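You operate a simulated robot arm through the tools that you are given. There is no shell and no other tool. Be economical: measure what you need, move in short steps, check, and stop when the job is done.

You are at the controls of a simulated robot arm. One attempt, no reset.

## Task
Put the probe away and close up the chiller.
Fine: probe in its holder, port covered, middle rack in, door latched, vent closed.

It is judged by the outcome, as a careful person would: the job done as asked, and still so three seconds after it is handed in. It fails if anything else is knocked over, pushed out of place, dropped, spilled or broken.

## Robot
A 6-joint arm with a two-finger parallel gripper on a trunk, on a base that drives. Base frame: it is fixed to the floor where the robot stands at the start and does not move with it; the origin is under the middle of the robot, x ahead of it, y to its left, z up; the surface under the hand at the start is at about z = 640. Readings come in mm, rad, newtons and seconds.
With the tool pointing down near the work surface it reaches from about 100 to 720 mm from the robot's upright axis, wherever it stands. Its first joint turns from -2.897 to 2.897 rad. Places, roughly: chiller door [500, 500, 700]; door latch [400, 800, 1000]; middle rack [400, 0, 600]; port cover [500, -100, 1300]; probe holder [700, 100, 1200]; vent slider [200, -200, 1200]. Payload 3.91 kg.
Tool frame: the origin (TCP) lies between the finger pads and is the grasp point; the fingertips stand 30 mm ahead of it; z points along the fingers, y is the line along which they close. Largest opening 110 mm; finger width 20, thickness 10; the body of the gripper, 48 by 112 mm, starts 55 mm behind the TCP.
Orientation is that of the tool frame in the base frame, as a unit quaternion [w, x, y, z]. With the fingers straight down and closing along the base's y, the tool's x points along the base's -x, its y along +y and its z along -z.

## Interface
- The arm moves only by the tool move_arm. Its arguments are lists of equal length, an entry for each row: "jaw": the gripper command, from -1 (shut) to 1 (fully open), values between in proportion; "delta_pos": the shift along the tool's x, y, z in mm, a list of three; "rotation": the turn, a rotation vector about the tool's x, y, z in degrees, a list of three. In form: {"jaw": [jaw, ...], "delta_pos": [[x, y, z], ...], "rotation": [[wx, wy, wz], ...]}. A call has 1 to 8 rows; each row shifts and turns the commanded pose from where the row before left it, along the tool's axes as they then stand. A row lasts 0.2 s, in which the tool goes at most 50 mm and 0.15 rad; a call with a longer step from one row to the next is refused whole, and so is a gripper value outside its range. A pose out of reach is approached as far as the arm can. The call stops where the force on the tool passes 70 N (or 10 N more than at its start, if that is more) or the arm is blocked; 0.2 s more then pass. The fingers move at their own pace (about 45 mm/s each) and stop on an object; they squeeze with about 32 N. The grip force told is the motor's: it shows also when the fingers shut on nothing. Time passes only in rows, and 0.2 s behind the last, so rows that do not move let the fingers close. It gives the time, the measured TCP pose, the force on the tool (base axes), the opening and the grip force at its end, in the units of the frame above (readings bear some noise), with the torque about the TCP (base axes, N m) and any sound that the robot's microphone picked up.
- Cameras (640 x 400 px; columns grow to the right, rows downward): "scene" is now at [16, 146.7, 1550.8]; the picture's right is [-0.08, -1.00, 0.00], its down [-0.77, 0.06, -0.63] and it looks along [0.63, -0.05, -0.77] (base axes); focal length 214 px, centre (320, 200). "wrist" rides on the gripper at [71, 22, -107] in the tool frame; the picture's right is [-0.29, 0.96, 0.00], its down [-0.76, -0.23, -0.61] and it looks along [-0.58, -0.18, 0.79] (tool axes); focal length 243 px, centre (320, 200). There is no depth. A picture from a camera that has moved, and an enlarged one, comes with that camera's place and axes in the base frame and with its lens.
- camera(camera): a new picture of that camera. No time passes.
- lift_body(by): slides the trunk up (or, below 0, down) by that many mm; the arm and the scene camera ride with it, the base frame stays. It gives what a move gives, with no picture.
- steer(legs): drives the robot by 1 to 6 legs, each [ahead, left, turn to the left] in mm, mm and rad, along the robot's own axes; the way and the turn of a leg run together, so that a leg with both is an arc; at most 1500 mm and 3.142 rad a leg. The arm and the cameras ride along, it lands a little off, and it stops where it bumps. It gives what a move gives.
- turn_head(pan, tilt): turns the head with the scene camera to pan (to the left, within 1.501 rad either way) and tilt (down, from -0.506 to 1.204), counted from straight ahead of the robot. It gives what a move gives.
- close_up(camera, box): a new picture of the part [left, top, right, bottom] of that camera's present view, enlarged. No time passes.
- sign_off(): hands the job in; it is judged then, once.

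Work in short steps. Places have to be worked out from the pictures, the camera data and where the tool is seen: move nearer, look again, correct. Check each grasp and each placing, and mend what went wrong. You have 120 turns and 98 pictures in all, those below and enlarged ones among them. Open the gripper and draw the arm clear of the work before you hand the job in, unless the task says otherwise; then end with one line.

The tools are called after "Request:" as a command line: name --argument value ..., lists and objects as JSON in quotes. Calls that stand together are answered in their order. move_arm: Moves the arm, as the interface text tells. Its arguments: {"type":"object","properties":{"jaw":{"type":"array","items":{"type":"number"}},"delta_pos":{"type":"array","items":{"type":"array","items":{"type":"number"}}},"rotation":{"type":"array","items":{"type":"array","items":{"type":"number"}}}},"required":["jaw","delta_pos","rotation"]} The other tools are called the same way: lift_body (by) slides the trunk up or down; steer (legs) drives the base; turn_head (pan, tilt) turns the head that bears the scene camera; camera (camera) takes a picture; close_up (camera, box) takes an enlarged picture of a part of a camera's view; sign_off () hands the job in.

At the start:

```text
t: 0.0
ee_pos: [324.8, 19.0, 1000.1]
ee_rot: [0.0, 0.0, 1.0, 0.0]
force: [-1.1, 0.3, -0.3]
torque: [0.03, 0.03, -0.02]
opening: 109.8
grip_force: 0.1
trunk travel left (down, up): [-525.0, 65.0]
robot x, y, heading: [-1.9, -2.1, 0.003]
head pan, tilt: [-0.08, 0.885]
```

scene: 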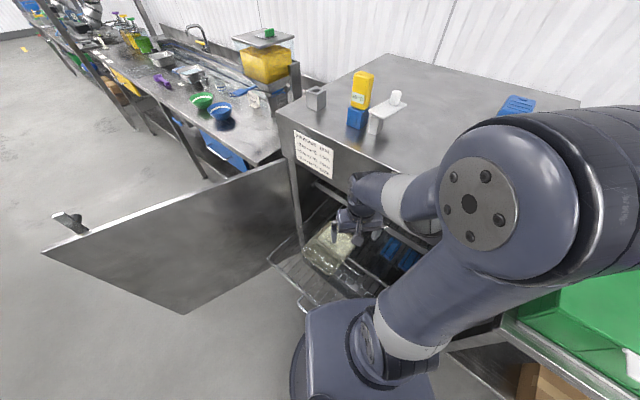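
wrist: 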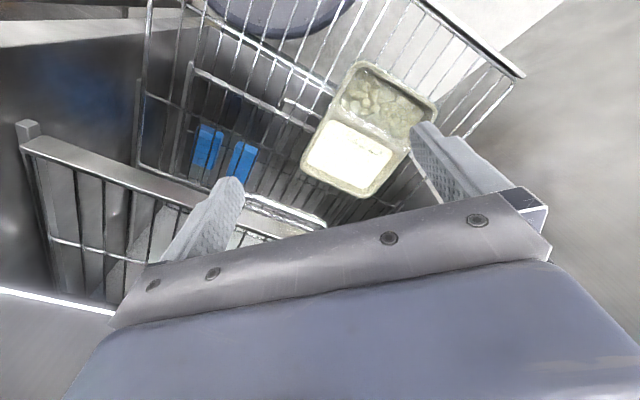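

The scene shows the chiller with its door open to the left, the rack pulled out, and on its top a yellow item, a blue block, a white part and a blue vent. I look closer at the top and inside.

Request:
close_up --camera "scene" --box '[270, 50, 430, 150]'

Request:
close_up --camera "scene" --box '[250, 150, 450, 275]'

Request:
close_up --camera "scene" --box '[440, 60, 640, 185]'

```text
4.00 times, centred on (350, 100) of scene
camera zoom: at [16.0, 146.7, 1550.8], right [-0.08, -1.0, 0.0], down [-0.77, 0.06, -0.63], along [0.63, -0.05, -0.77], focal length 858 px, centre (200, 600)
```

zoom: 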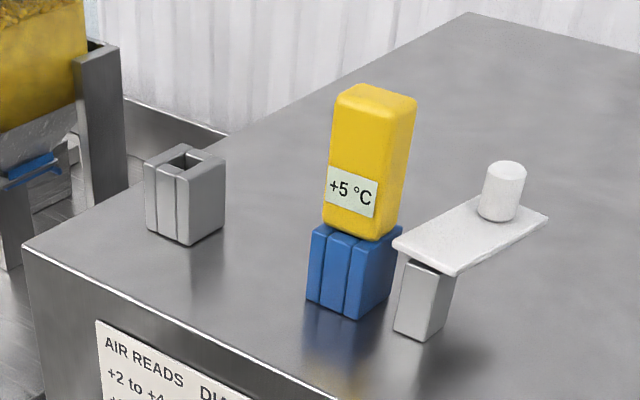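

```text
3.20 times, centred on (350, 212) of scene
camera zoom: at [16.0, 146.7, 1550.8], right [-0.08, -1.0, 0.0], down [-0.77, 0.06, -0.63], along [0.63, -0.05, -0.77], focal length 686 px, centre (224, 160)
```

zoom: 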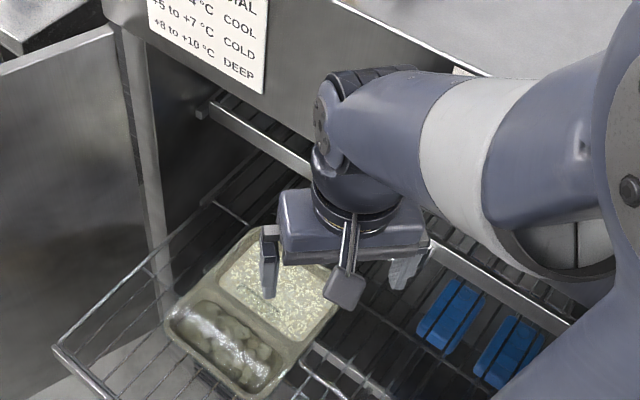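

```text
3.20 times, centred on (540, 122) of scene
camera zoom: at [16.0, 146.7, 1550.8], right [-0.08, -1.0, 0.0], down [-0.77, 0.06, -0.63], along [0.63, -0.05, -0.77], focal length 686 px, centre (-384, 448)
```

zoom: 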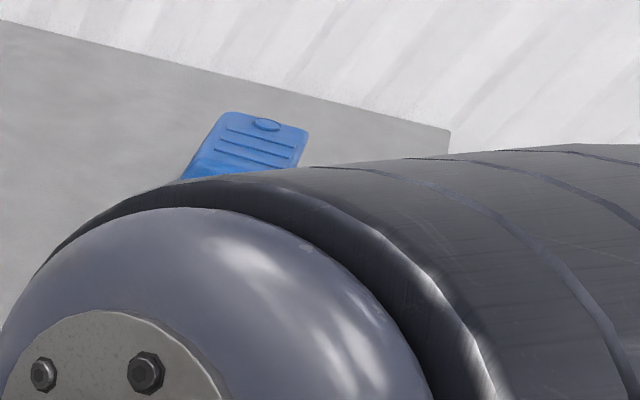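

The chiller is turned about 45° to the base frame, so its front faces (-x,+y). The arm hides the right part of the top, so I pan the head for a view of the vent area and of the door.

Request:
turn_head --pan -0.9 --tilt 0.7

Request:
camera --camera "scene"

Request:
turn_head --pan 0.8 --tilt 0.8

Request:
camera --camera "scene"

```text
t: 1.1
ee_pos: [323.8, 20.2, 1000.9]
ee_rot: [0.0, 0.0, 1.0, 0.0]
force: [-0.3, 0.6, -0.2]
torque: [0.01, 0.03, 0.04]
opening: 110.1
grip_force: 0.1
trunk travel left (down, up): [-525.0, 65.0]
robot x, y, heading: [1.3, -0.8, 0.001]
head pan, tilt: [-0.901, 0.7]
```

```text
92 pictures are left
camera scene: at [-7.3, 86.2, 1565.8], right [-0.78, -0.62, 0.0], down [-0.4, 0.5, -0.76], along [0.48, -0.6, -0.64], focal length 214 px, centre (320, 200)
```

scene: 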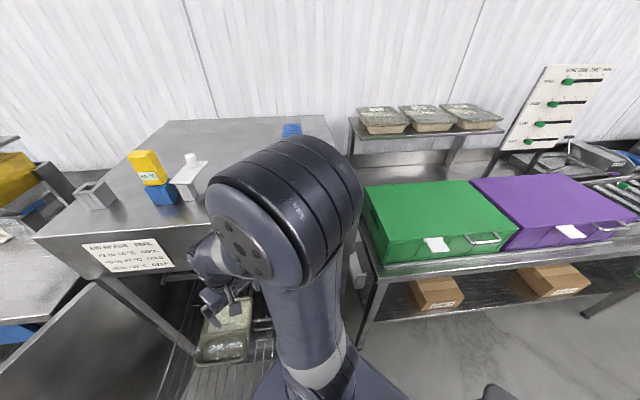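

```text
t: 2.9
ee_pos: [324.5, 19.9, 999.5]
ee_rot: [0.0, 0.0, 1.0, 0.0]
force: [0.4, -0.3, -0.1]
torque: [-0.01, 0.01, -0.01]
opening: 109.8
grip_force: 0.0
trunk travel left (down, up): [-525.0, 65.0]
robot x, y, heading: [-0.7, 0.4, -0.002]
head pan, tilt: [0.799, 0.799]
```

```text
91 pictures are left
camera scene: at [-3.8, 210.6, 1557.6], right [0.72, -0.7, 0.0], down [-0.5, -0.51, -0.7], along [0.49, 0.5, -0.72], focal length 214 px, centre (320, 200)
```

scene: 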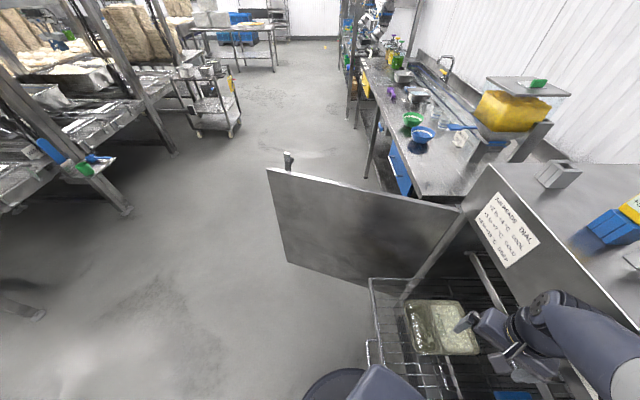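

The chiller top is at about z≈1200, and its front face runs through about (464,19) and (680,238). I draw the hand outward from the face and raise it, so the wrist camera can see the top.

Request:
move_arm --jaw '[1, 1, 1, 1, 1, 1, 1, 1]' --delta_pos '[[30, 30, 0], [30, 30, 0], [0, 0, -45], [0, 0, -45], [0, 0, -45], [0, 0, -45], [0, 0, -45], [0, 0, -45]]' --rotation '[[0, 0, 0], [0, 0, 0], [0, 0, 0], [0, 0, 0], [0, 0, 0], [0, 0, 0], [0, 0, 0], [0, 0, 0]]'

Request:
camera --camera "wrist"

Request:
turn_head --pan -0.5 --tilt 0.7

Request:
camera --camera "scene"

```text
t: 4.7
ee_pos: [264.8, 80.9, 1270.2]
ee_rot: [0.0, 0.0, 1.0, -0.001]
force: [0.9, -0.2, -0.8]
torque: [-0.01, -0.02, -0.02]
opening: 110.3
grip_force: 0.1
trunk travel left (down, up): [-525.0, 65.0]
robot x, y, heading: [-0.8, 0.2, -0.003]
head pan, tilt: [0.799, 0.799]
```

```text
90 pictures are left
camera wrist: at [192.0, 103.1, 1377.8], right [0.29, 0.96, 0.0], down [0.76, -0.23, 0.61], along [0.58, -0.18, -0.79], focal length 243 px, centre (320, 200)
```

wrist: 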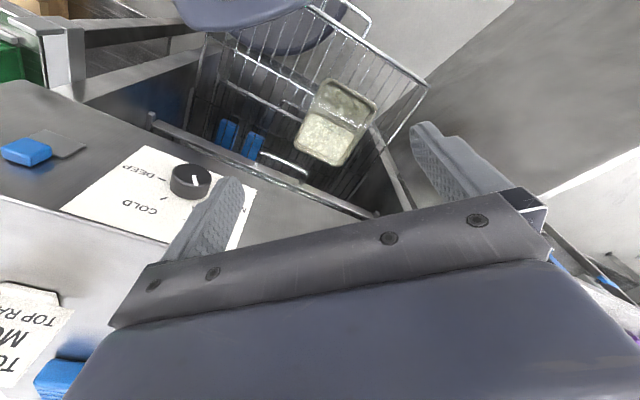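

```text
t: 6.2
ee_pos: [265.0, 80.3, 1269.0]
ee_rot: [0.0, 0.0, 1.0, 0.0]
force: [0.2, -0.1, 0.1]
torque: [-0.04, -0.02, -0.01]
opening: 109.9
grip_force: 0.1
trunk travel left (down, up): [-525.0, 65.0]
robot x, y, heading: [1.8, 1.7, -0.001]
head pan, tilt: [-0.499, 0.7]
```

```text
89 pictures are left
camera scene: at [14.5, 112.1, 1565.9], right [-0.48, -0.88, 0.0], down [-0.57, 0.31, -0.76], along [0.67, -0.37, -0.64], focal length 214 px, centre (320, 200)
```

scene: 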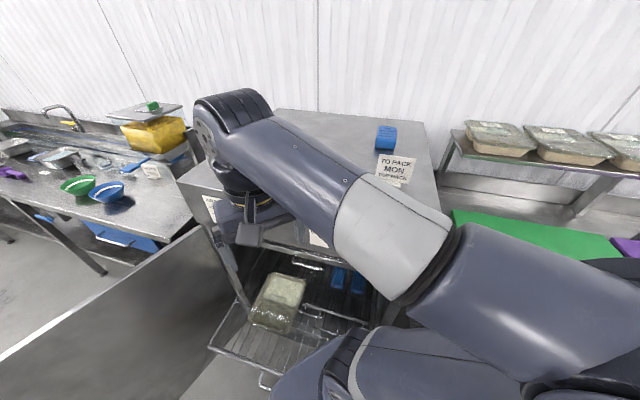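

The wrist view shows the front panel with a dial and, at its right end, a blue slider, likely the vent. I enlarge these parts.

Request:
close_up --camera "wrist" --box '[0, 100, 240, 250]'

Request:
close_up --camera "wrist" --box '[130, 20, 450, 220]'

Request:
close_up --camera "scene" --box '[300, 100, 460, 200]'

```text
2.67 times, centred on (120, 175) of wrist
camera zoom: at [192.2, 103.1, 1377.0], right [0.29, 0.96, 0.0], down [0.76, -0.23, 0.61], along [0.58, -0.18, -0.79], focal length 647 px, centre (853, 267)
```

zoom: 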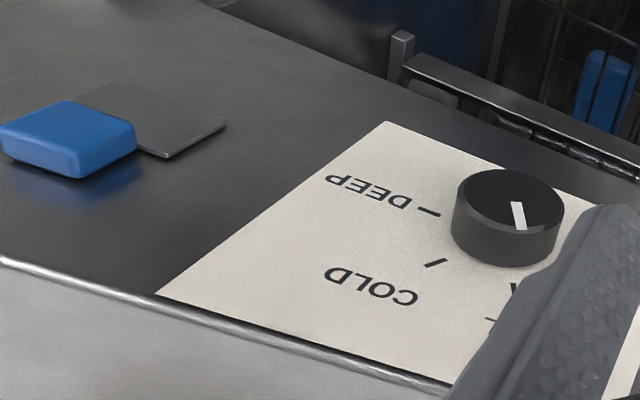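

```text
2.00 times, centred on (290, 120) of wrist
camera zoom: at [192.2, 103.1, 1377.0], right [0.29, 0.96, 0.0], down [0.76, -0.23, 0.61], along [0.58, -0.18, -0.79], focal length 485 px, centre (380, 360)
```

zoom: 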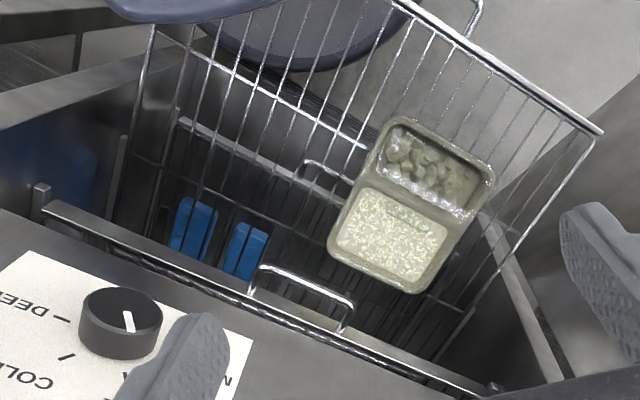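

```text
4.00 times, centred on (380, 150) of scene
camera zoom: at [14.5, 112.1, 1565.9], right [-0.48, -0.88, 0.0], down [-0.57, 0.31, -0.76], along [0.67, -0.37, -0.64], focal length 858 px, centre (80, 400)
```

zoom: 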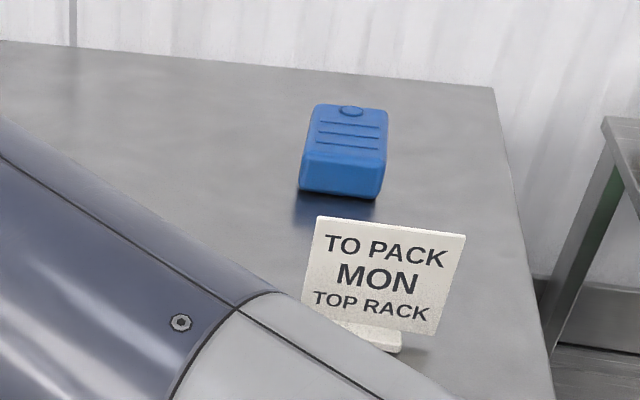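

The blue vent knob and the dial sit on the front panel, and the middle rack (with tub) is the one pulled out. I start with the probe: I raise the hand and yaw it 45° to align with the chiller, then look.

Request:
move_arm --jaw '[1, 1, 1, 1, 1, 1, 1, 1]' --delta_pos '[[0, 0, -30], [0, 0, -30], [0, 0, -30], [0, 0, -30], [0, 0, -20], [0, 0, -10], [0, 0, 0], [0, 0, 0]]' --rotation '[[0, 0, 7.5], [0, 0, 7.5], [0, 0, 7.5], [0, 0, 7.5], [0, 0, 7.5], [0, 0, 7.5], [0, 0, 0], [0, 0, 0]]'

Request:
camera --camera "wrist"

Request:
camera --camera "scene"

```text
t: 8.0
ee_pos: [280.4, 86.1, 1353.3]
ee_rot: [0.002, 0.383, 0.924, 0.002]
force: [-0.2, -0.5, -0.1]
torque: [-0.02, 0.01, 0.0]
opening: 110.1
grip_force: 0.1
out of reach, approached as far as the arm can: row 3, 4, 5, 6
trunk travel left (down, up): [-525.0, 65.0]
robot x, y, heading: [1.1, -2.3, -0.002]
head pan, tilt: [-0.499, 0.7]
```

```text
85 pictures are left
camera wrist: at [243.7, 151.5, 1461.8], right [0.88, 0.47, 0.0], down [0.37, -0.7, 0.61], along [0.29, -0.54, -0.79], focal length 243 px, centre (320, 200)
```

wrist: 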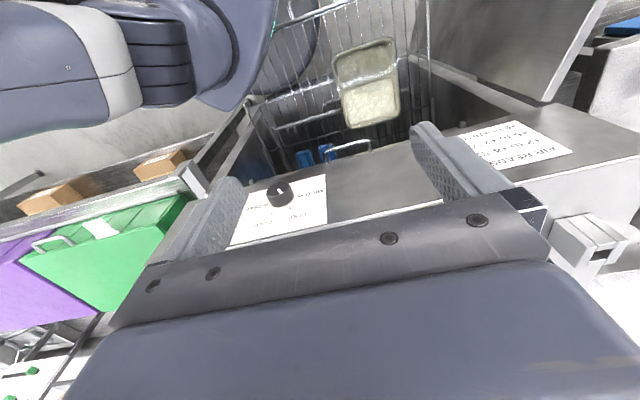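

```text
84 pictures are left
camera scene: at [14.5, 112.1, 1565.9], right [-0.48, -0.88, 0.0], down [-0.57, 0.31, -0.76], along [0.67, -0.37, -0.64], focal length 214 px, centre (320, 200)
```

scene: 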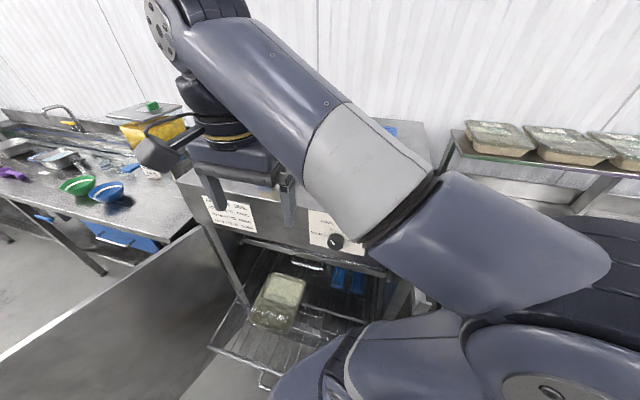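

The wrist view is inverted (image bottom is forward) and, tool-down, the arm tops out near z≈1350. To reach over the top I'll use a horizontal tool with the camera above it, so first I yaw by -180° from here (net -135°).

Request:
move_arm --jaw '[1, 1, 1, 1, 1, 1, 1, 1]' --delta_pos '[[0, 0, 20], [0, 0, 20], [0, 0, 0], [0, 0, 0], [0, 0, 0], [0, 0, 0], [0, 0, 0], [0, 0, 0]]' --rotation '[[0, 0, -8.5], [0, 0, -8.5], [0, 0, -8.5], [0, 0, -8.5], [0, 0, -8.5], [0, 0, -8.5], [0, 0, -8.5], [0, 0, -8.5]]'

Request:
move_arm --jaw '[1, 1, 1, 1, 1, 1, 1, 1]' --delta_pos '[[0, 0, 0], [0, 0, 0], [0, 0, 0], [0, 0, 0], [0, 0, 0], [0, 0, 0], [0, 0, 0], [0, 0, 0]]' --rotation '[[0, 0, -8.5], [0, 0, -8.5], [0, 0, -8.5], [0, 0, -8.5], [0, 0, -8.5], [0, 0, -8.5], [0, 0, -8.5], [0, 0, -8.5]]'

```text
t: 9.8
ee_pos: [279.2, 85.0, 1312.7]
ee_rot: [-0.001, -0.201, 0.98, 0.0]
force: [0.3, -0.3, -0.1]
torque: [0.02, 0.01, 0.04]
opening: 109.7
grip_force: 0.1
trunk travel left (down, up): [-525.0, 65.0]
robot x, y, heading: [4.6, 5.7, 0.001]
head pan, tilt: [-0.499, 0.7]
```

```text
t: 11.6
ee_pos: [281.7, 86.1, 1313.8]
ee_rot: [0.0, 0.714, -0.701, -0.001]
force: [0.5, -0.2, 0.6]
torque: [0.0, -0.02, 0.04]
opening: 110.0
grip_force: 0.0
trunk travel left (down, up): [-525.0, 65.0]
robot x, y, heading: [1.0, 0.5, 0.0]
head pan, tilt: [-0.499, 0.7]
```

Orientation goes as wanted. I finish the yaw and shift left along the chiller, then tilt up to horizontal in the next call.

Request:
move_arm --jaw '[1, 1, 1, 1, 1, 1, 1, 1]' --delta_pos '[[0, 0, 0], [0, 0, 0], [0, 0, 0], [0, 0, 0], [0, 0, 0], [10, -44, 0], [10, -44, 0], [10, -44, 0]]' --rotation '[[0, 0, -8], [0, 0, -8], [0, 0, -8], [0, 0, -8], [0, 0, -8], [0, 0, -4], [0, 0, 0], [0, 0, 0]]'

Request:
move_arm --jaw '[1, 1, 1, 1, 1, 1, 1, 1]' --delta_pos '[[0, 0, 0], [0, 0, 0], [0, 0, 0], [0, 0, 0], [0, 0, 0], [0, 0, 0], [0, 0, 0], [0, 0, 0]]' --rotation '[[0, 8, 0], [0, 8, 0], [0, 8, 0], [0, 8, 0], [0, 8, 0], [0, 8, 0], [0, 8, 0], [0, 8, 0]]'

Request:
camera --camera "wrist"

Request:
camera --camera "scene"

```text
t: 13.3
ee_pos: [394.6, 157.4, 1310.9]
ee_rot: [0.0, 0.924, -0.382, 0.0]
force: [-0.5, -0.2, -0.2]
torque: [0.01, -0.03, 0.02]
opening: 110.0
grip_force: 0.1
trunk travel left (down, up): [-525.0, 65.0]
robot x, y, heading: [-0.3, -3.1, -0.003]
head pan, tilt: [-0.499, 0.7]
```

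```text
t: 15.2
ee_pos: [396.5, 155.1, 1313.4]
ee_rot: [0.203, 0.783, -0.324, 0.491]
force: [0.1, -0.5, 0.3]
torque: [-0.02, 0.0, -0.05]
opening: 110.3
grip_force: 0.1
trunk travel left (down, up): [-525.0, 65.0]
robot x, y, heading: [1.1, 3.1, -0.002]
head pan, tilt: [-0.499, 0.7]
```

```text
83 pictures are left
camera wrist: at [333.8, 186.8, 1425.7], right [-0.77, -0.59, -0.26], down [-0.46, 0.78, -0.42], along [0.45, -0.2, -0.87], focal length 243 px, centre (320, 200)
```

wrist: 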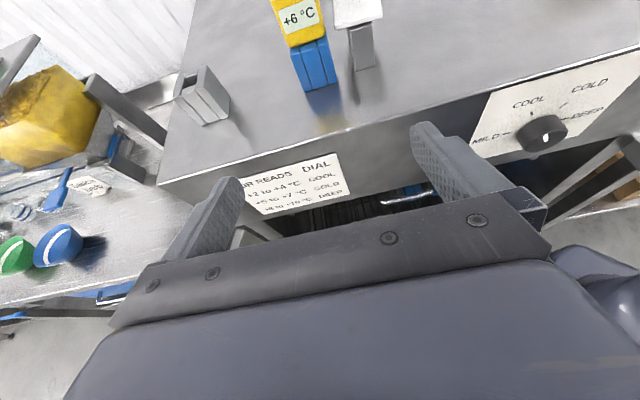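

```text
82 pictures are left
camera scene: at [14.5, 112.2, 1565.9], right [-0.48, -0.88, 0.0], down [-0.57, 0.31, -0.76], along [0.67, -0.37, -0.64], focal length 214 px, centre (320, 200)
```

scene: 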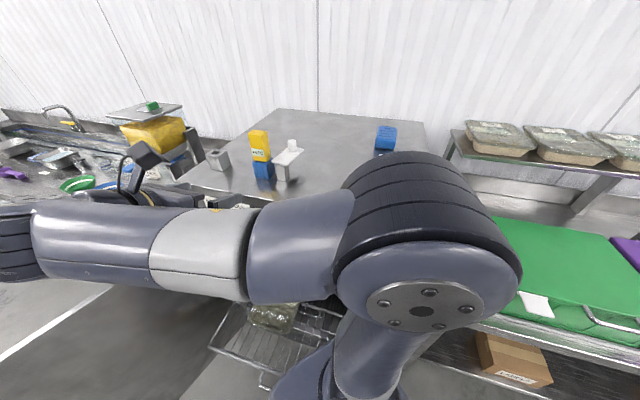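

The top is confirmed at z≈1200; blue port front-centre is about (555,0), yellow probe body z≈1265–1345. I finish the tilt to horizontal, set the jaw to about 85 mm and advance to 100 mm short of the probe.

Request:
move_arm --jaw '[0.5, 0.5, 0.5, 0.5, 0.5, 0.5, 0.5]' --delta_pos '[[0, 0, 0], [0, 0, 0], [0, 0, 0], [0, 0, 0], [0, 0, 40], [0, 0, 40], [0, 0, 40]]' --rotation '[[0, 6.5, 0], [0, 6.5, 0], [0, 6.5, 0], [0, 6.5, 0], [0, 0, 0], [0, 0, 0], [0, 0, 0]]'

Request:
camera --camera "wrist"

Request:
camera --camera "scene"

```text
t: 16.8
ee_pos: [482.6, 70.0, 1313.7]
ee_rot: [0.27, 0.654, -0.271, 0.653]
force: [-0.6, 0.5, 0.4]
torque: [-0.02, -0.01, -0.02]
opening: 82.6
grip_force: 0.1
trunk travel left (down, up): [-525.0, 65.0]
robot x, y, heading: [-2.1, 4.4, -0.003]
head pan, tilt: [-0.499, 0.7]
```

```text
81 pictures are left
camera wrist: at [391.2, 130.7, 1385.6], right [-0.68, -0.68, -0.29], down [-0.27, 0.59, -0.76], along [0.69, -0.44, -0.58], focal length 243 px, centre (320, 200)
```

wrist: 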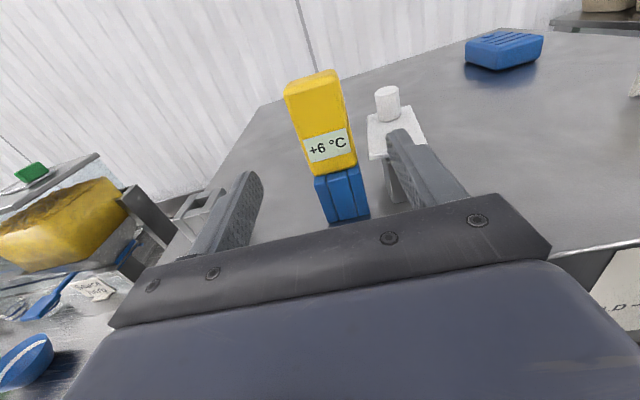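

```text
80 pictures are left
camera scene: at [14.6, 112.1, 1565.9], right [-0.48, -0.88, 0.0], down [-0.57, 0.31, -0.76], along [0.67, -0.37, -0.64], focal length 214 px, centre (320, 200)
```

scene: 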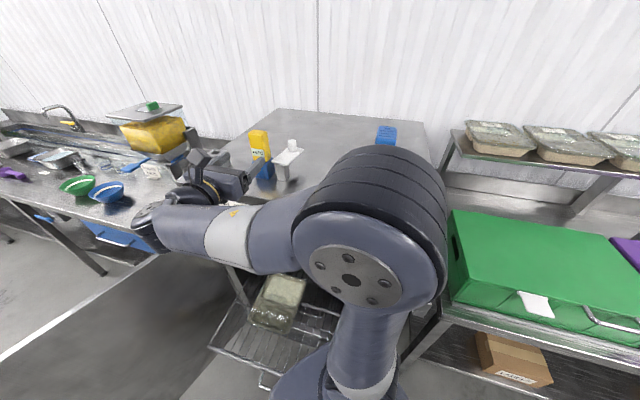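

Aligned laterally (u≈391 for both). I advance 113 mm along the tool and close on the yellow body.

Request:
move_arm --jaw '[0.5, 0.5, 0.5, 0.5, -1, -1, -1, -1]' --delta_pos '[[0, 0, 35], [0, 0, 35], [0, 0, 28], [0, 0, 15], [0, 0, 0], [0, 0, 0], [0, 0, 0], [0, 0, 0]]' --rotation '[[0, 0, 0], [0, 0, 0], [0, 0, 0], [0, 0, 0], [0, 0, 0], [0, 0, 0], [0, 0, 0], [0, 0, 0]]'

Request:
camera --camera "wrist"

```text
t: 18.6
ee_pos: [562.5, -9.0, 1312.2]
ee_rot: [0.27, 0.653, -0.27, 0.653]
force: [1.0, 0.0, -0.6]
torque: [0.01, 0.0, 0.04]
opening: 43.6
grip_force: 31.8
trunk travel left (down, up): [-525.0, 65.0]
robot x, y, heading: [0.8, -2.3, 0.004]
head pan, tilt: [-0.499, 0.7]
```

```text
79 pictures are left
camera wrist: at [470.2, 51.4, 1385.6], right [-0.68, -0.68, -0.29], down [-0.27, 0.59, -0.76], along [0.69, -0.44, -0.58], focal length 243 px, centre (320, 200)
```

wrist: 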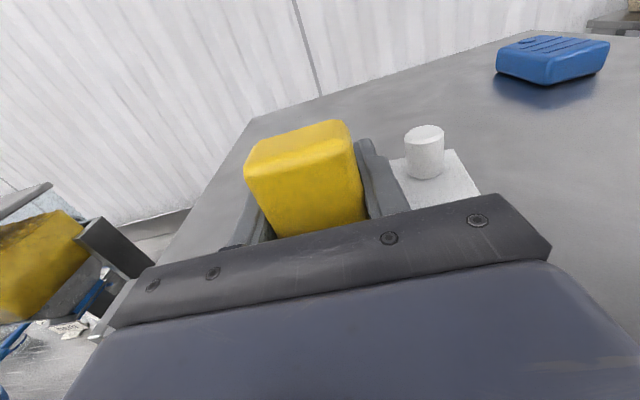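

Gripped firmly at 43.6 mm. I lift straight up (tool +x) in small rows.

Request:
move_arm --jaw '[-1, -1, -1, -1, -1, -1]' --delta_pos '[[15, 0, 0], [20, 0, 0], [20, 0, 0], [20, 0, 0], [20, 0, 0], [0, 0, 0]]' --rotation '[[0, 0, 0], [0, 0, 0], [0, 0, 0], [0, 0, 0], [0, 0, 0], [0, 0, 0]]'

Request:
close_up --camera "scene" --box '[180, 80, 340, 180]'

Request:
camera --camera "wrist"

```text
t: 19.9
ee_pos: [560.7, -8.4, 1409.6]
ee_rot: [0.271, 0.653, -0.271, 0.653]
force: [0.5, -0.1, -1.2]
torque: [-0.01, 0.01, 0.02]
opening: 43.7
grip_force: 32.1
trunk travel left (down, up): [-525.0, 65.0]
robot x, y, heading: [-1.0, 3.2, -0.001]
head pan, tilt: [-0.499, 0.7]
```

```text
4.00 times, centred on (260, 130) of scene
camera zoom: at [14.5, 112.1, 1565.9], right [-0.48, -0.88, 0.0], down [-0.57, 0.31, -0.76], along [0.67, -0.37, -0.64], focal length 858 px, centre (560, 480)
```

zoom: 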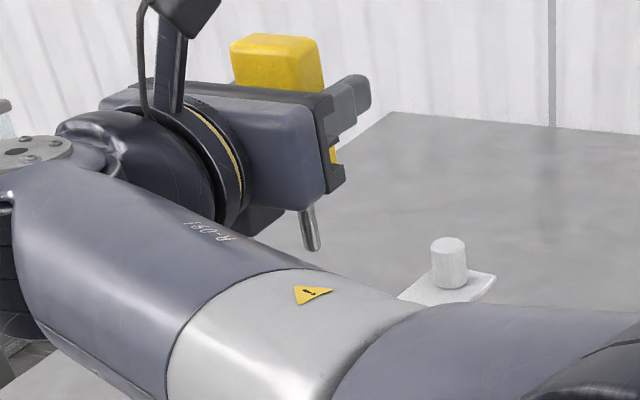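

```text
77 pictures are left
camera wrist: at [469.2, 51.8, 1481.6], right [-0.68, -0.68, -0.29], down [-0.27, 0.59, -0.76], along [0.69, -0.44, -0.58], focal length 243 px, centre (320, 200)
```

wrist: 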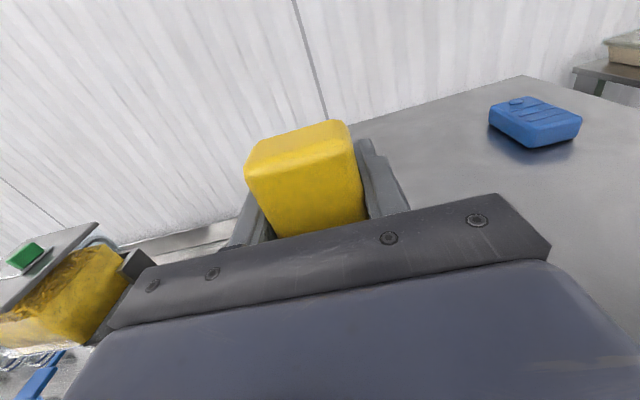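

The probe is out; its stem tip is about 91 mm below the TCP, clear of the port. The holder lies about 165 mm to the left (u) at the same depth; I raise the trunk for reach and bring the arm down and left in part.

Request:
lift_body --by 65

Request:
move_arm --jaw '[-1, -1, -1, -1, -1, -1]' --delta_pos '[[-30, 0, 0], [-20, -33, 0], [-20, -33, 0], [0, -33, 0], [0, -33, 0], [0, -33, 0]]' --rotation '[[0, 0, 0], [0, 0, 0], [0, 0, 0], [0, 0, 0], [0, 0, 0], [0, 0, 0]]'

Request:
turn_head --pan -0.1 --tilt 0.5

Request:
camera --camera "scene"

```text
t: 21.0
ee_pos: [561.2, -8.9, 1473.9]
ee_rot: [0.271, 0.653, -0.271, 0.653]
force: [-0.5, 0.0, -0.7]
torque: [-0.01, 0.0, 0.04]
opening: 43.5
grip_force: 32.6
trunk travel left (down, up): [-590.0, 0.0]
robot x, y, heading: [0.3, -0.1, 0.001]
head pan, tilt: [-0.499, 0.7]
```

```text
t: 22.4
ee_pos: [679.2, 108.3, 1404.8]
ee_rot: [0.271, 0.654, -0.27, 0.653]
force: [0.0, 0.4, -0.8]
torque: [-0.03, 0.01, -0.01]
opening: 43.5
grip_force: 32.2
trunk travel left (down, up): [-590.0, 0.0]
robot x, y, heading: [-0.1, -0.5, -0.004]
head pan, tilt: [-0.499, 0.7]
```

```text
t: 23.3
ee_pos: [678.0, 106.8, 1405.1]
ee_rot: [0.271, 0.653, -0.271, 0.653]
force: [0.0, -0.6, 0.1]
torque: [0.03, 0.0, -0.03]
opening: 43.9
grip_force: 32.0
trunk travel left (down, up): [-590.0, 0.0]
robot x, y, heading: [-3.4, 3.2, 0.004]
head pan, tilt: [-0.099, 0.499]
```

```text
76 pictures are left
camera scene: at [30.6, 143.7, 1648.5], right [-0.1, -0.99, 0.0], down [-0.48, 0.05, -0.88], along [0.87, -0.09, -0.48], focal length 214 px, centre (320, 200)
```

scene: 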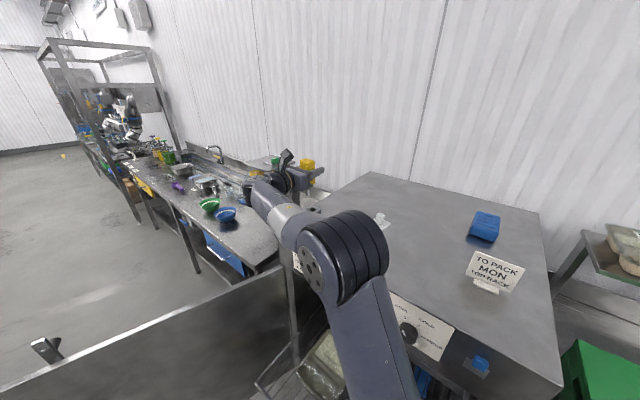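

Request:
close_up --camera "scene" --box '[260, 140, 356, 200]'

Request:
camera --camera "wrist"

```text
6.67 times, centred on (308, 170) of scene
camera zoom: at [30.6, 143.7, 1648.5], right [-0.1, -0.99, 0.0], down [-0.48, 0.05, -0.88], along [0.87, -0.09, -0.48], focal length 1430 px, centre (400, 400)
```

zoom: 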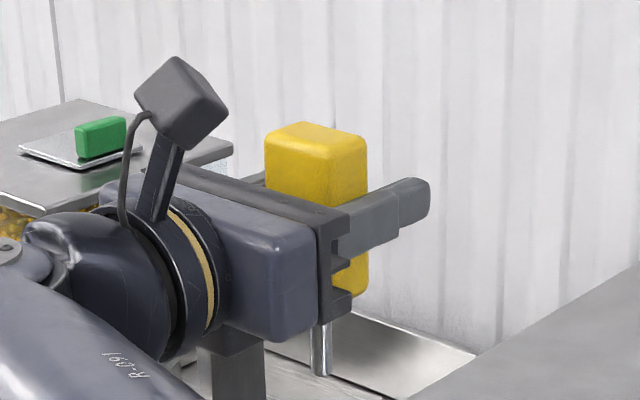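

```text
74 pictures are left
camera wrist: at [585.1, 168.5, 1477.1], right [-0.68, -0.68, -0.29], down [-0.27, 0.59, -0.76], along [0.69, -0.44, -0.58], focal length 243 px, centre (320, 200)
```

wrist: 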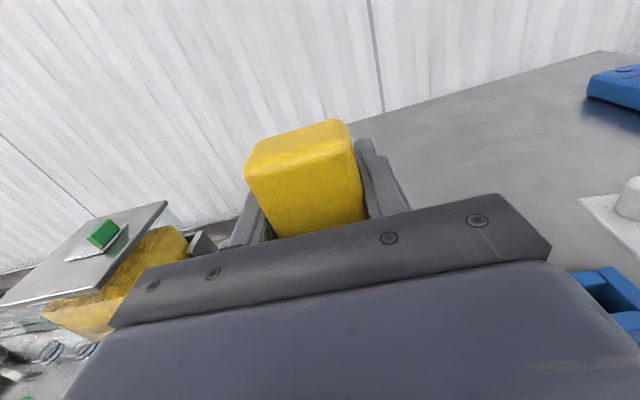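

The stem and holder region lies just below that crop; I enlarge it.

Request:
close_up --camera "scene" --box '[272, 170, 352, 220]'

```text
8.00 times, centred on (312, 195) of scene
camera zoom: at [30.6, 143.7, 1648.5], right [-0.1, -0.99, 0.0], down [-0.48, 0.05, -0.88], along [0.87, -0.09, -0.48], focal length 1716 px, centre (384, 240)
```

zoom: 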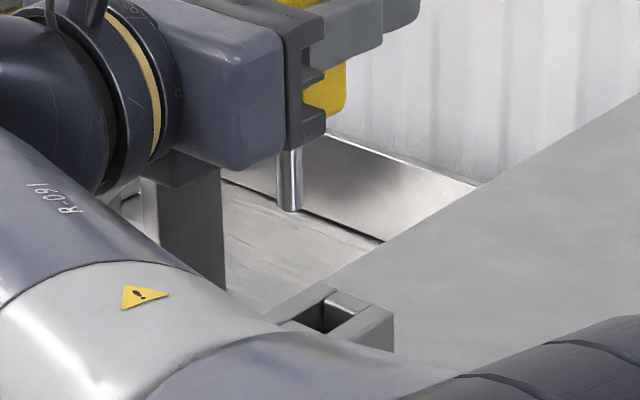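

Stem tip and holder opening are both visible; the holder opening lies slightly right of and below the stem. I lower 35 mm with a small shift right (8 mm) and compare again at close range.

Request:
move_arm --jaw '[-1, -1, -1]' --delta_pos '[[-17, 8, 0], [-18, 0, 0], [0, 0, 0]]' --rotation '[[0, 0, 0], [0, 0, 0], [0, 0, 0]]'

Request:
close_up --camera "scene" --box '[272, 170, 352, 220]'

```text
t: 24.1
ee_pos: [671.3, 102.0, 1368.6]
ee_rot: [0.27, 0.654, -0.27, 0.653]
force: [-0.9, -0.2, -1.1]
torque: [-0.03, 0.03, 0.03]
opening: 43.3
grip_force: 31.7
trunk travel left (down, up): [-590.0, 0.0]
robot x, y, heading: [2.4, 1.4, -0.002]
head pan, tilt: [-0.099, 0.499]
```

```text
8.00 times, centred on (312, 195) of scene
camera zoom: at [30.7, 143.9, 1648.6], right [-0.1, -1.0, 0.0], down [-0.48, 0.05, -0.88], along [0.87, -0.09, -0.48], focal length 1716 px, centre (384, 240)
```

zoom: 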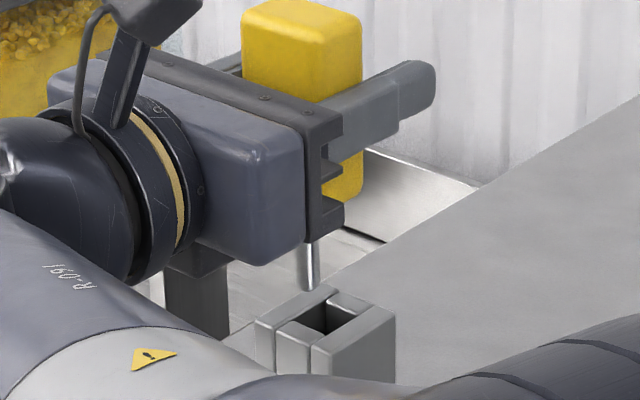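

Now I see the open-fronted holder; the stem must go about 7 mm toward image right (-y) and slightly deeper. I apply tool (y+2, z+8), lower 10 mm and recheck.

Request:
move_arm --jaw '[-1, -1, -1]' --delta_pos '[[0, 2, 8], [-10, 0, 0], [0, 0, 0]]' --rotation '[[0, 0, 0], [0, 0, 0], [0, 0, 0]]'

Request:
close_up --camera "scene" --box '[288, 185, 336, 215]'

```text
t: 24.9
ee_pos: [678.1, 92.7, 1359.3]
ee_rot: [0.27, 0.654, -0.271, 0.653]
force: [-0.6, -0.3, -1.0]
torque: [-0.03, -0.01, -0.02]
opening: 43.4
grip_force: 31.7
trunk travel left (down, up): [-590.0, 0.0]
robot x, y, heading: [-2.9, -1.1, 0.003]
head pan, tilt: [-0.099, 0.499]
```

```text
13.33 times, centred on (312, 200) of scene
camera zoom: at [30.6, 143.9, 1648.6], right [-0.1, -1.0, 0.0], down [-0.48, 0.05, -0.88], along [0.87, -0.09, -0.48], focal length 2860 px, centre (427, 200)
```

zoom: 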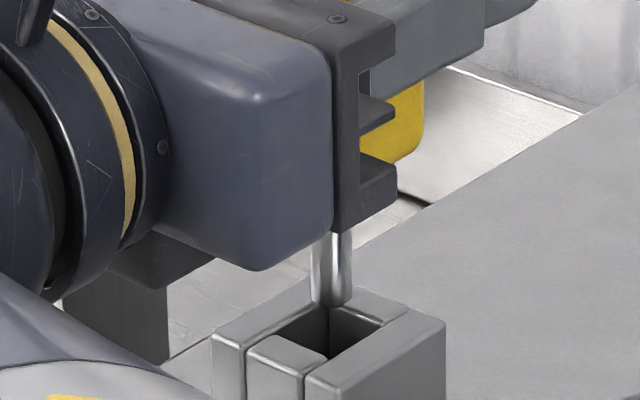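

Stem sits laterally centred over the opening. I lower another 12 mm and look whether it enters.

Request:
move_arm --jaw '[-1, -1, -1]' --delta_pos '[[-6, 0, 0], [-6, 0, 0], [0, 0, 0]]' --rotation '[[0, 0, 0], [0, 0, 0], [0, 0, 0]]'

Request:
close_up --camera "scene" --box '[288, 185, 336, 215]'

```text
t: 25.7
ee_pos: [674.4, 93.8, 1349.8]
ee_rot: [0.27, 0.652, -0.271, 0.655]
force: [-5.0, -0.6, 28.1]
torque: [0.27, 0.53, 0.08]
opening: 43.0
grip_force: 32.0
trunk travel left (down, up): [-590.0, 0.0]
robot x, y, heading: [3.8, -3.1, 0.005]
head pan, tilt: [-0.099, 0.499]
```

```text
13.33 times, centred on (312, 200) of scene
camera zoom: at [26.9, 143.4, 1648.9], right [-0.1, -1.0, 0.0], down [-0.47, 0.05, -0.88], along [0.87, -0.09, -0.48], focal length 2860 px, centre (427, 200)
```

zoom: 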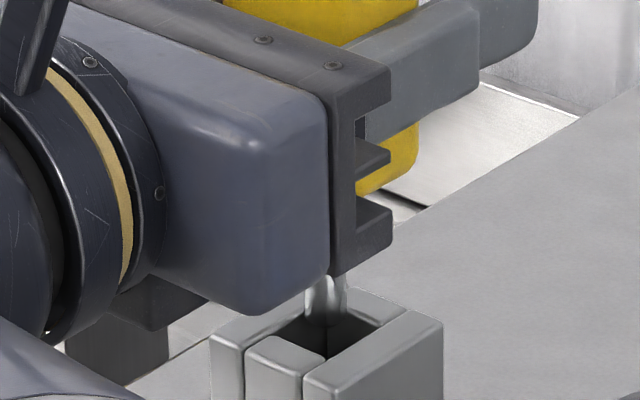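

The stem landed on the left-back rim of the holder (28 N). I raise 8 mm, shift 8 mm right and 8 mm toward the front, and look.

Request:
move_arm --jaw '[-1, -1, -1, -1]' --delta_pos '[[12, 0, 0], [0, 8, -8], [0, 0, 0], [0, 0, 0]]' --rotation '[[0, 0, 0], [0, 0, 0], [0, 0, 0], [0, 0, 0]]'

Request:
close_up --camera "scene" --box '[288, 185, 336, 215]'

```text
t: 26.7
ee_pos: [665.8, 93.6, 1358.4]
ee_rot: [0.27, 0.653, -0.27, 0.653]
force: [-0.2, 0.1, 0.3]
torque: [0.0, 0.02, 0.0]
opening: 43.4
grip_force: 32.4
trunk travel left (down, up): [-590.0, 0.0]
robot x, y, heading: [0.5, 3.2, -0.002]
head pan, tilt: [-0.099, 0.499]
```

```text
13.33 times, centred on (312, 200) of scene
camera zoom: at [30.8, 143.8, 1648.5], right [-0.1, -1.0, 0.0], down [-0.48, 0.05, -0.88], along [0.87, -0.09, -0.48], focal length 2860 px, centre (427, 200)
```

zoom: 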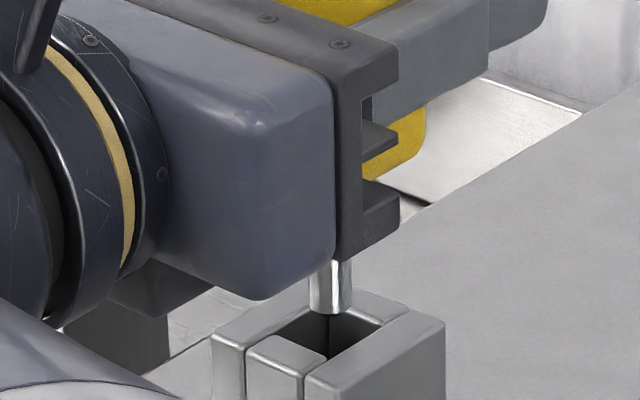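

By the contact height, the tip is about 8 mm above the rim and projects onto the opening's centre. I lower 14 mm in small rows.

Request:
move_arm --jaw '[-1, -1, -1, -1]' --delta_pos '[[-5, 0, 0], [-5, 0, 0], [-4, 0, 0], [0, 0, 0]]' --rotation '[[0, 0, 0], [0, 0, 0], [0, 0, 0], [0, 0, 0]]'

Request:
close_up --camera "scene" --box '[288, 185, 336, 215]'

```text
t: 27.7
ee_pos: [666.4, 93.7, 1343.5]
ee_rot: [0.27, 0.653, -0.27, 0.654]
force: [0.1, -1.0, -0.6]
torque: [-0.02, -0.02, 0.01]
opening: 43.4
grip_force: 31.3
trunk travel left (down, up): [-590.0, 0.0]
robot x, y, heading: [-2.3, -2.3, -0.004]
head pan, tilt: [-0.099, 0.499]
```

```text
13.33 times, centred on (312, 200) of scene
camera zoom: at [30.6, 143.8, 1648.6], right [-0.1, -1.0, 0.0], down [-0.48, 0.05, -0.88], along [0.87, -0.09, -0.48], focal length 2860 px, centre (427, 200)
```

zoom: 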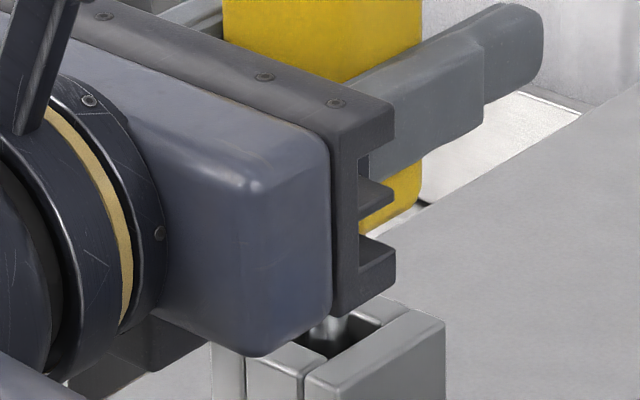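

The stem is entering freely. I continue down 30 mm.

Request:
move_arm --jaw '[-1, -1, -1, -1, -1, -1]' --delta_pos '[[-6, 0, 0], [-6, 0, 0], [-6, 0, 0], [-6, 0, 0], [-6, 0, 0], [0, 0, 0]]' --rotation '[[0, 0, 0], [0, 0, 0], [0, 0, 0], [0, 0, 0], [0, 0, 0], [0, 0, 0]]'

Request:
close_up --camera "scene" --box '[272, 170, 352, 220]'

```text
t: 29.1
ee_pos: [665.3, 95.0, 1314.2]
ee_rot: [0.27, 0.653, -0.27, 0.653]
force: [0.4, -0.1, -0.4]
torque: [0.01, -0.02, 0.01]
opening: 43.4
grip_force: 32.2
trunk travel left (down, up): [-590.0, 0.0]
robot x, y, heading: [2.3, 1.5, 0.002]
head pan, tilt: [-0.099, 0.499]
```

```text
8.00 times, centred on (312, 195) of scene
camera zoom: at [30.6, 143.8, 1648.6], right [-0.1, -1.0, 0.0], down [-0.48, 0.05, -0.88], along [0.87, -0.09, -0.48], focal length 1716 px, centre (384, 240)
```

zoom: 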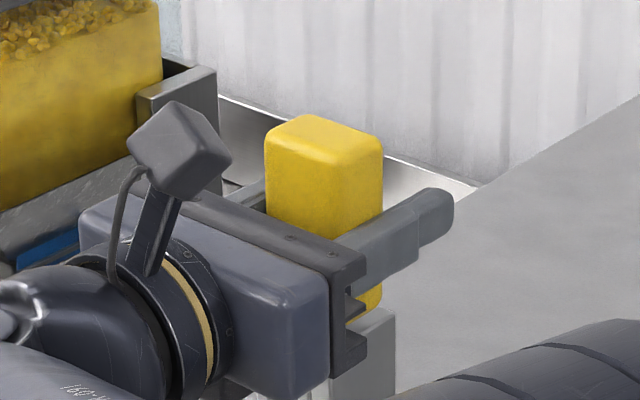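

Body bottom is close to the holder top. I lower gently in 2 mm rows to find the seat.

Request:
move_arm --jaw '[-1, -1, -1, -1]' --delta_pos '[[-2, 0, 0], [-2, 0, 0], [-2, 0, 0], [0, 0, 0]]' --rotation '[[0, 0, 0], [0, 0, 0], [0, 0, 0], [0, 0, 0]]'

```text
t: 30.1
ee_pos: [664.0, 96.5, 1307.9]
ee_rot: [0.269, 0.654, -0.27, 0.654]
force: [0.4, -0.5, -2.6]
torque: [-0.02, 0.0, -0.02]
opening: 43.6
grip_force: 32.3
trunk travel left (down, up): [-590.0, 0.0]
robot x, y, heading: [1.2, 3.2, -0.005]
head pan, tilt: [-0.099, 0.499]
```

Request:
move_arm --jaw '[-1, -1, -1, -1]' --delta_pos '[[-2, 0, 0], [-2, 0, 0], [-2, 0, 0], [0, 0, 0]]' --rotation '[[0, 0, 0], [0, 0, 0], [0, 0, 0], [0, 0, 0]]'

Request:
close_up --camera "scene" --box '[272, 170, 352, 220]'

```text
t: 31.1
ee_pos: [663.6, 95.1, 1306.3]
ee_rot: [0.27, 0.651, -0.272, 0.655]
force: [6.8, 5.4, 15.0]
torque: [0.55, 0.61, 0.09]
opening: 42.8
grip_force: 28.7
trunk travel left (down, up): [-590.0, 0.0]
robot x, y, heading: [1.3, -1.8, 0.004]
head pan, tilt: [-0.099, 0.499]
```

```text
8.00 times, centred on (312, 195) of scene
camera zoom: at [29.0, 143.8, 1649.0], right [-0.1, -1.0, 0.0], down [-0.48, 0.05, -0.88], along [0.87, -0.09, -0.48], focal length 1716 px, centre (384, 240)
```

zoom: 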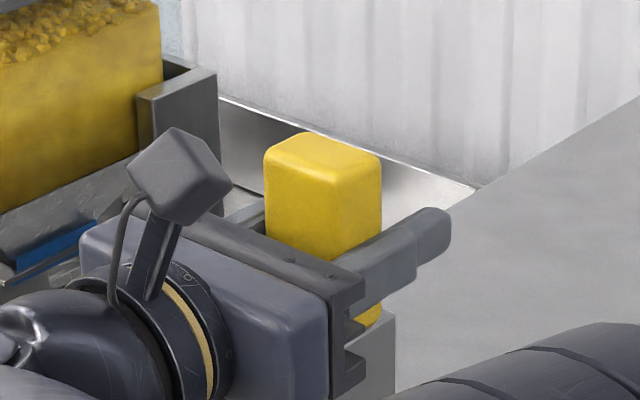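

The probe is seated (15 N up). I relieve the press, open, and draw back along the tool axis.

Request:
move_arm --jaw '[-1, 0.5, 0.5, 0.5, 0.5, 0.5, 0.5, 0.5]' --delta_pos '[[3, 0, 0], [0, 0, 0], [0, 0, 0], [0, 0, 0], [0, 0, -30], [0, 0, -40], [0, 0, -40], [0, 0, 0]]' --rotation '[[0, 0, 0], [0, 0, 0], [0, 0, 0], [0, 0, 0], [0, 0, 0], [0, 0, 0], [0, 0, 0], [0, 0, 0]]'

Request:
camera --camera "wrist"

```text
t: 32.9
ee_pos: [588.1, 175.2, 1304.7]
ee_rot: [0.271, 0.653, -0.271, 0.653]
force: [-0.3, 0.3, -0.1]
torque: [-0.03, -0.02, 0.02]
opening: 82.4
grip_force: 0.1
trunk travel left (down, up): [-590.0, 0.0]
robot x, y, heading: [-1.3, 0.0, 0.002]
head pan, tilt: [-0.099, 0.499]
```

```text
65 pictures are left
camera wrist: at [496.7, 236.3, 1377.2], right [-0.68, -0.68, -0.29], down [-0.27, 0.59, -0.76], along [0.69, -0.44, -0.58], focal length 243 px, centre (320, 200)
```

wrist: 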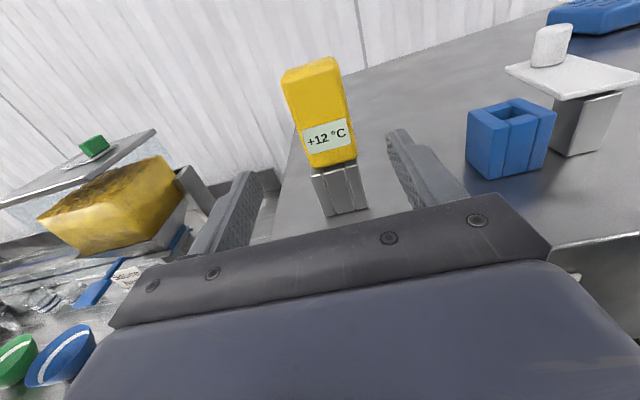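

Probe stands square in its holder. Now I move right (-u) to look at the port and cover.

Request:
move_arm --jaw '[0.0, 0.0, 0.0, 0.0, 0.0]' --delta_pos '[[15, 10, -40], [15, 40, 0], [10, 40, 0], [0, 45, 0], [0, 40, 0]]' --rotation '[[0, 0, 0], [0, 0, 0], [0, 0, 0], [0, 0, 0], [0, 0, 0]]'

Request:
camera --camera "wrist"

Request:
close_up --camera "wrist" --box '[220, 20, 460, 170]'

```text
t: 34.1
ee_pos: [436.0, 77.4, 1345.9]
ee_rot: [0.271, 0.653, -0.271, 0.653]
force: [-0.6, -0.3, -0.1]
torque: [-0.01, 0.01, -0.02]
opening: 54.8
grip_force: 0.1
trunk travel left (down, up): [-590.0, 0.0]
robot x, y, heading: [0.2, -0.4, 0.001]
head pan, tilt: [-0.099, 0.499]
```

```text
64 pictures are left
camera wrist: at [343.4, 138.2, 1419.1], right [-0.68, -0.68, -0.29], down [-0.27, 0.59, -0.76], along [0.69, -0.44, -0.58], focal length 243 px, centre (320, 200)
```

wrist: 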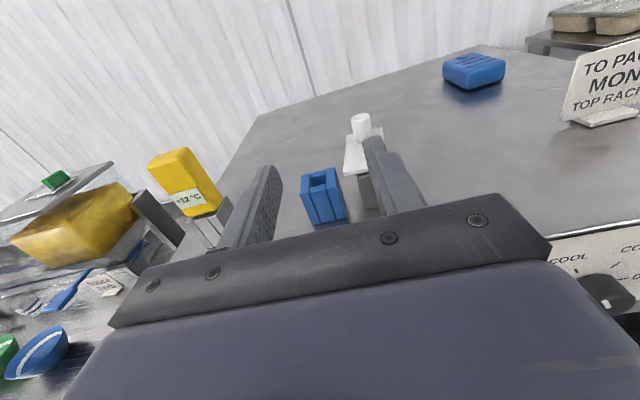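

```text
2.67 times, centred on (340, 95) of wrist
camera zoom: at [343.4, 138.2, 1419.1], right [-0.68, -0.68, -0.29], down [-0.27, 0.59, -0.76], along [0.69, -0.44, -0.58], focal length 647 px, centre (267, 480)
```

zoom: 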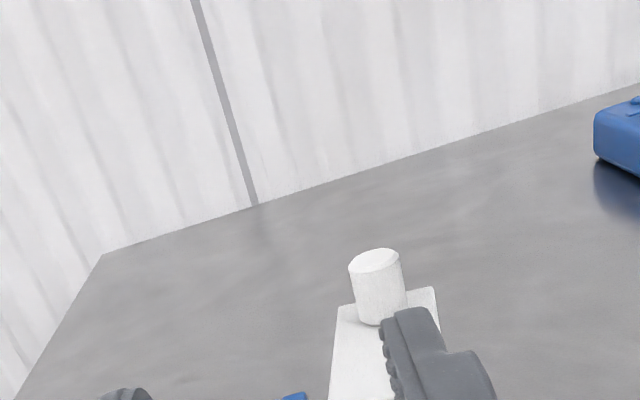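

Knob sits at about (567,-109), z 1265–1295; the plate pivots on the post near (523,-65)-ish, and should swing about 90° onto the port. I pitch the tool 40° down so the fingers can straddle the knob clear of the plate, and shift right to align.

Request:
move_arm --jaw '[0.0, 0.0, 0.0, 0.0, 0.0, 0.0]' --delta_pos '[[0, 20, 0], [0, 19, 0], [0, 0, 0], [0, 0, 0], [0, 0, 0], [0, 0, 0]]' --rotation '[[0, -8, 0], [0, -8, 0], [0, -8, 0], [0, -8, 0], [0, -8, 0], [0, 0, 0]]'

Request:
move_arm --jaw '[0.0, 0.0, 0.0, 0.0, 0.0, 0.0]' --delta_pos '[[19, 0, 23], [25.7, 0, 30.6], [25.7, 0, 30.6], [25.7, 0, 30.6], [0, 0, 0], [0, 0, 0]]' --rotation '[[0, 0, 0], [0, 0, 0], [0, 0, 0], [0, 0, 0], [0, 0, 0], [0, 0, 0]]'

Request:
camera --camera "wrist"

Request:
close_up --camera "scene" --box '[280, 150, 480, 275]'

```text
t: 35.5
ee_pos: [408.6, 49.5, 1346.1]
ee_rot: [0.162, 0.838, -0.347, 0.389]
force: [-0.2, 0.2, 0.7]
torque: [-0.05, 0.03, 0.01]
opening: 55.2
grip_force: 0.0
trunk travel left (down, up): [-590.0, 0.0]
robot x, y, heading: [-2.2, 4.0, 0.007]
head pan, tilt: [-0.099, 0.499]
```

```text
t: 36.9
ee_pos: [512.9, -56.4, 1346.6]
ee_rot: [0.162, 0.837, -0.347, 0.39]
force: [-0.5, 0.5, 0.2]
torque: [0.0, -0.03, 0.0]
opening: 55.0
grip_force: 0.0
trunk travel left (down, up): [-590.0, 0.0]
robot x, y, heading: [2.0, 0.0, -0.003]
head pan, tilt: [-0.099, 0.499]
```

```text
62 pictures are left
camera wrist: at [471.1, -45.4, 1472.1], right [-0.81, -0.55, -0.22], down [-0.51, 0.84, -0.19], along [0.29, -0.04, -0.96], focal length 243 px, centre (320, 200)
```

wrist: 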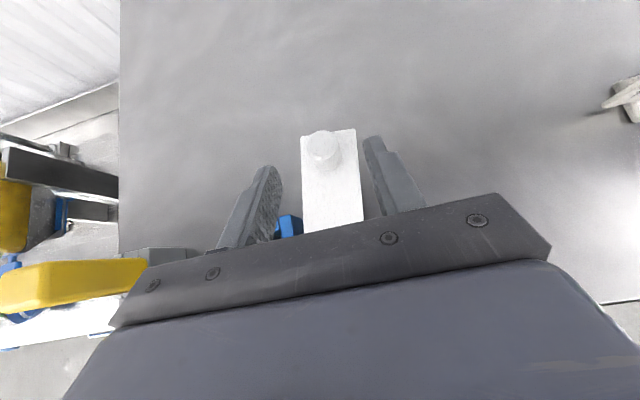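

```text
3.20 times, centred on (380, 212) of scene
camera zoom: at [30.3, 143.8, 1648.6], right [-0.1, -1.0, 0.0], down [-0.48, 0.05, -0.88], along [0.87, -0.09, -0.48], focal length 686 px, centre (128, 160)
```

zoom: 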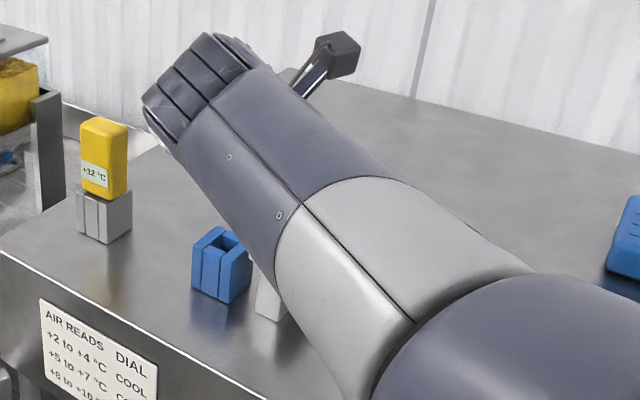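

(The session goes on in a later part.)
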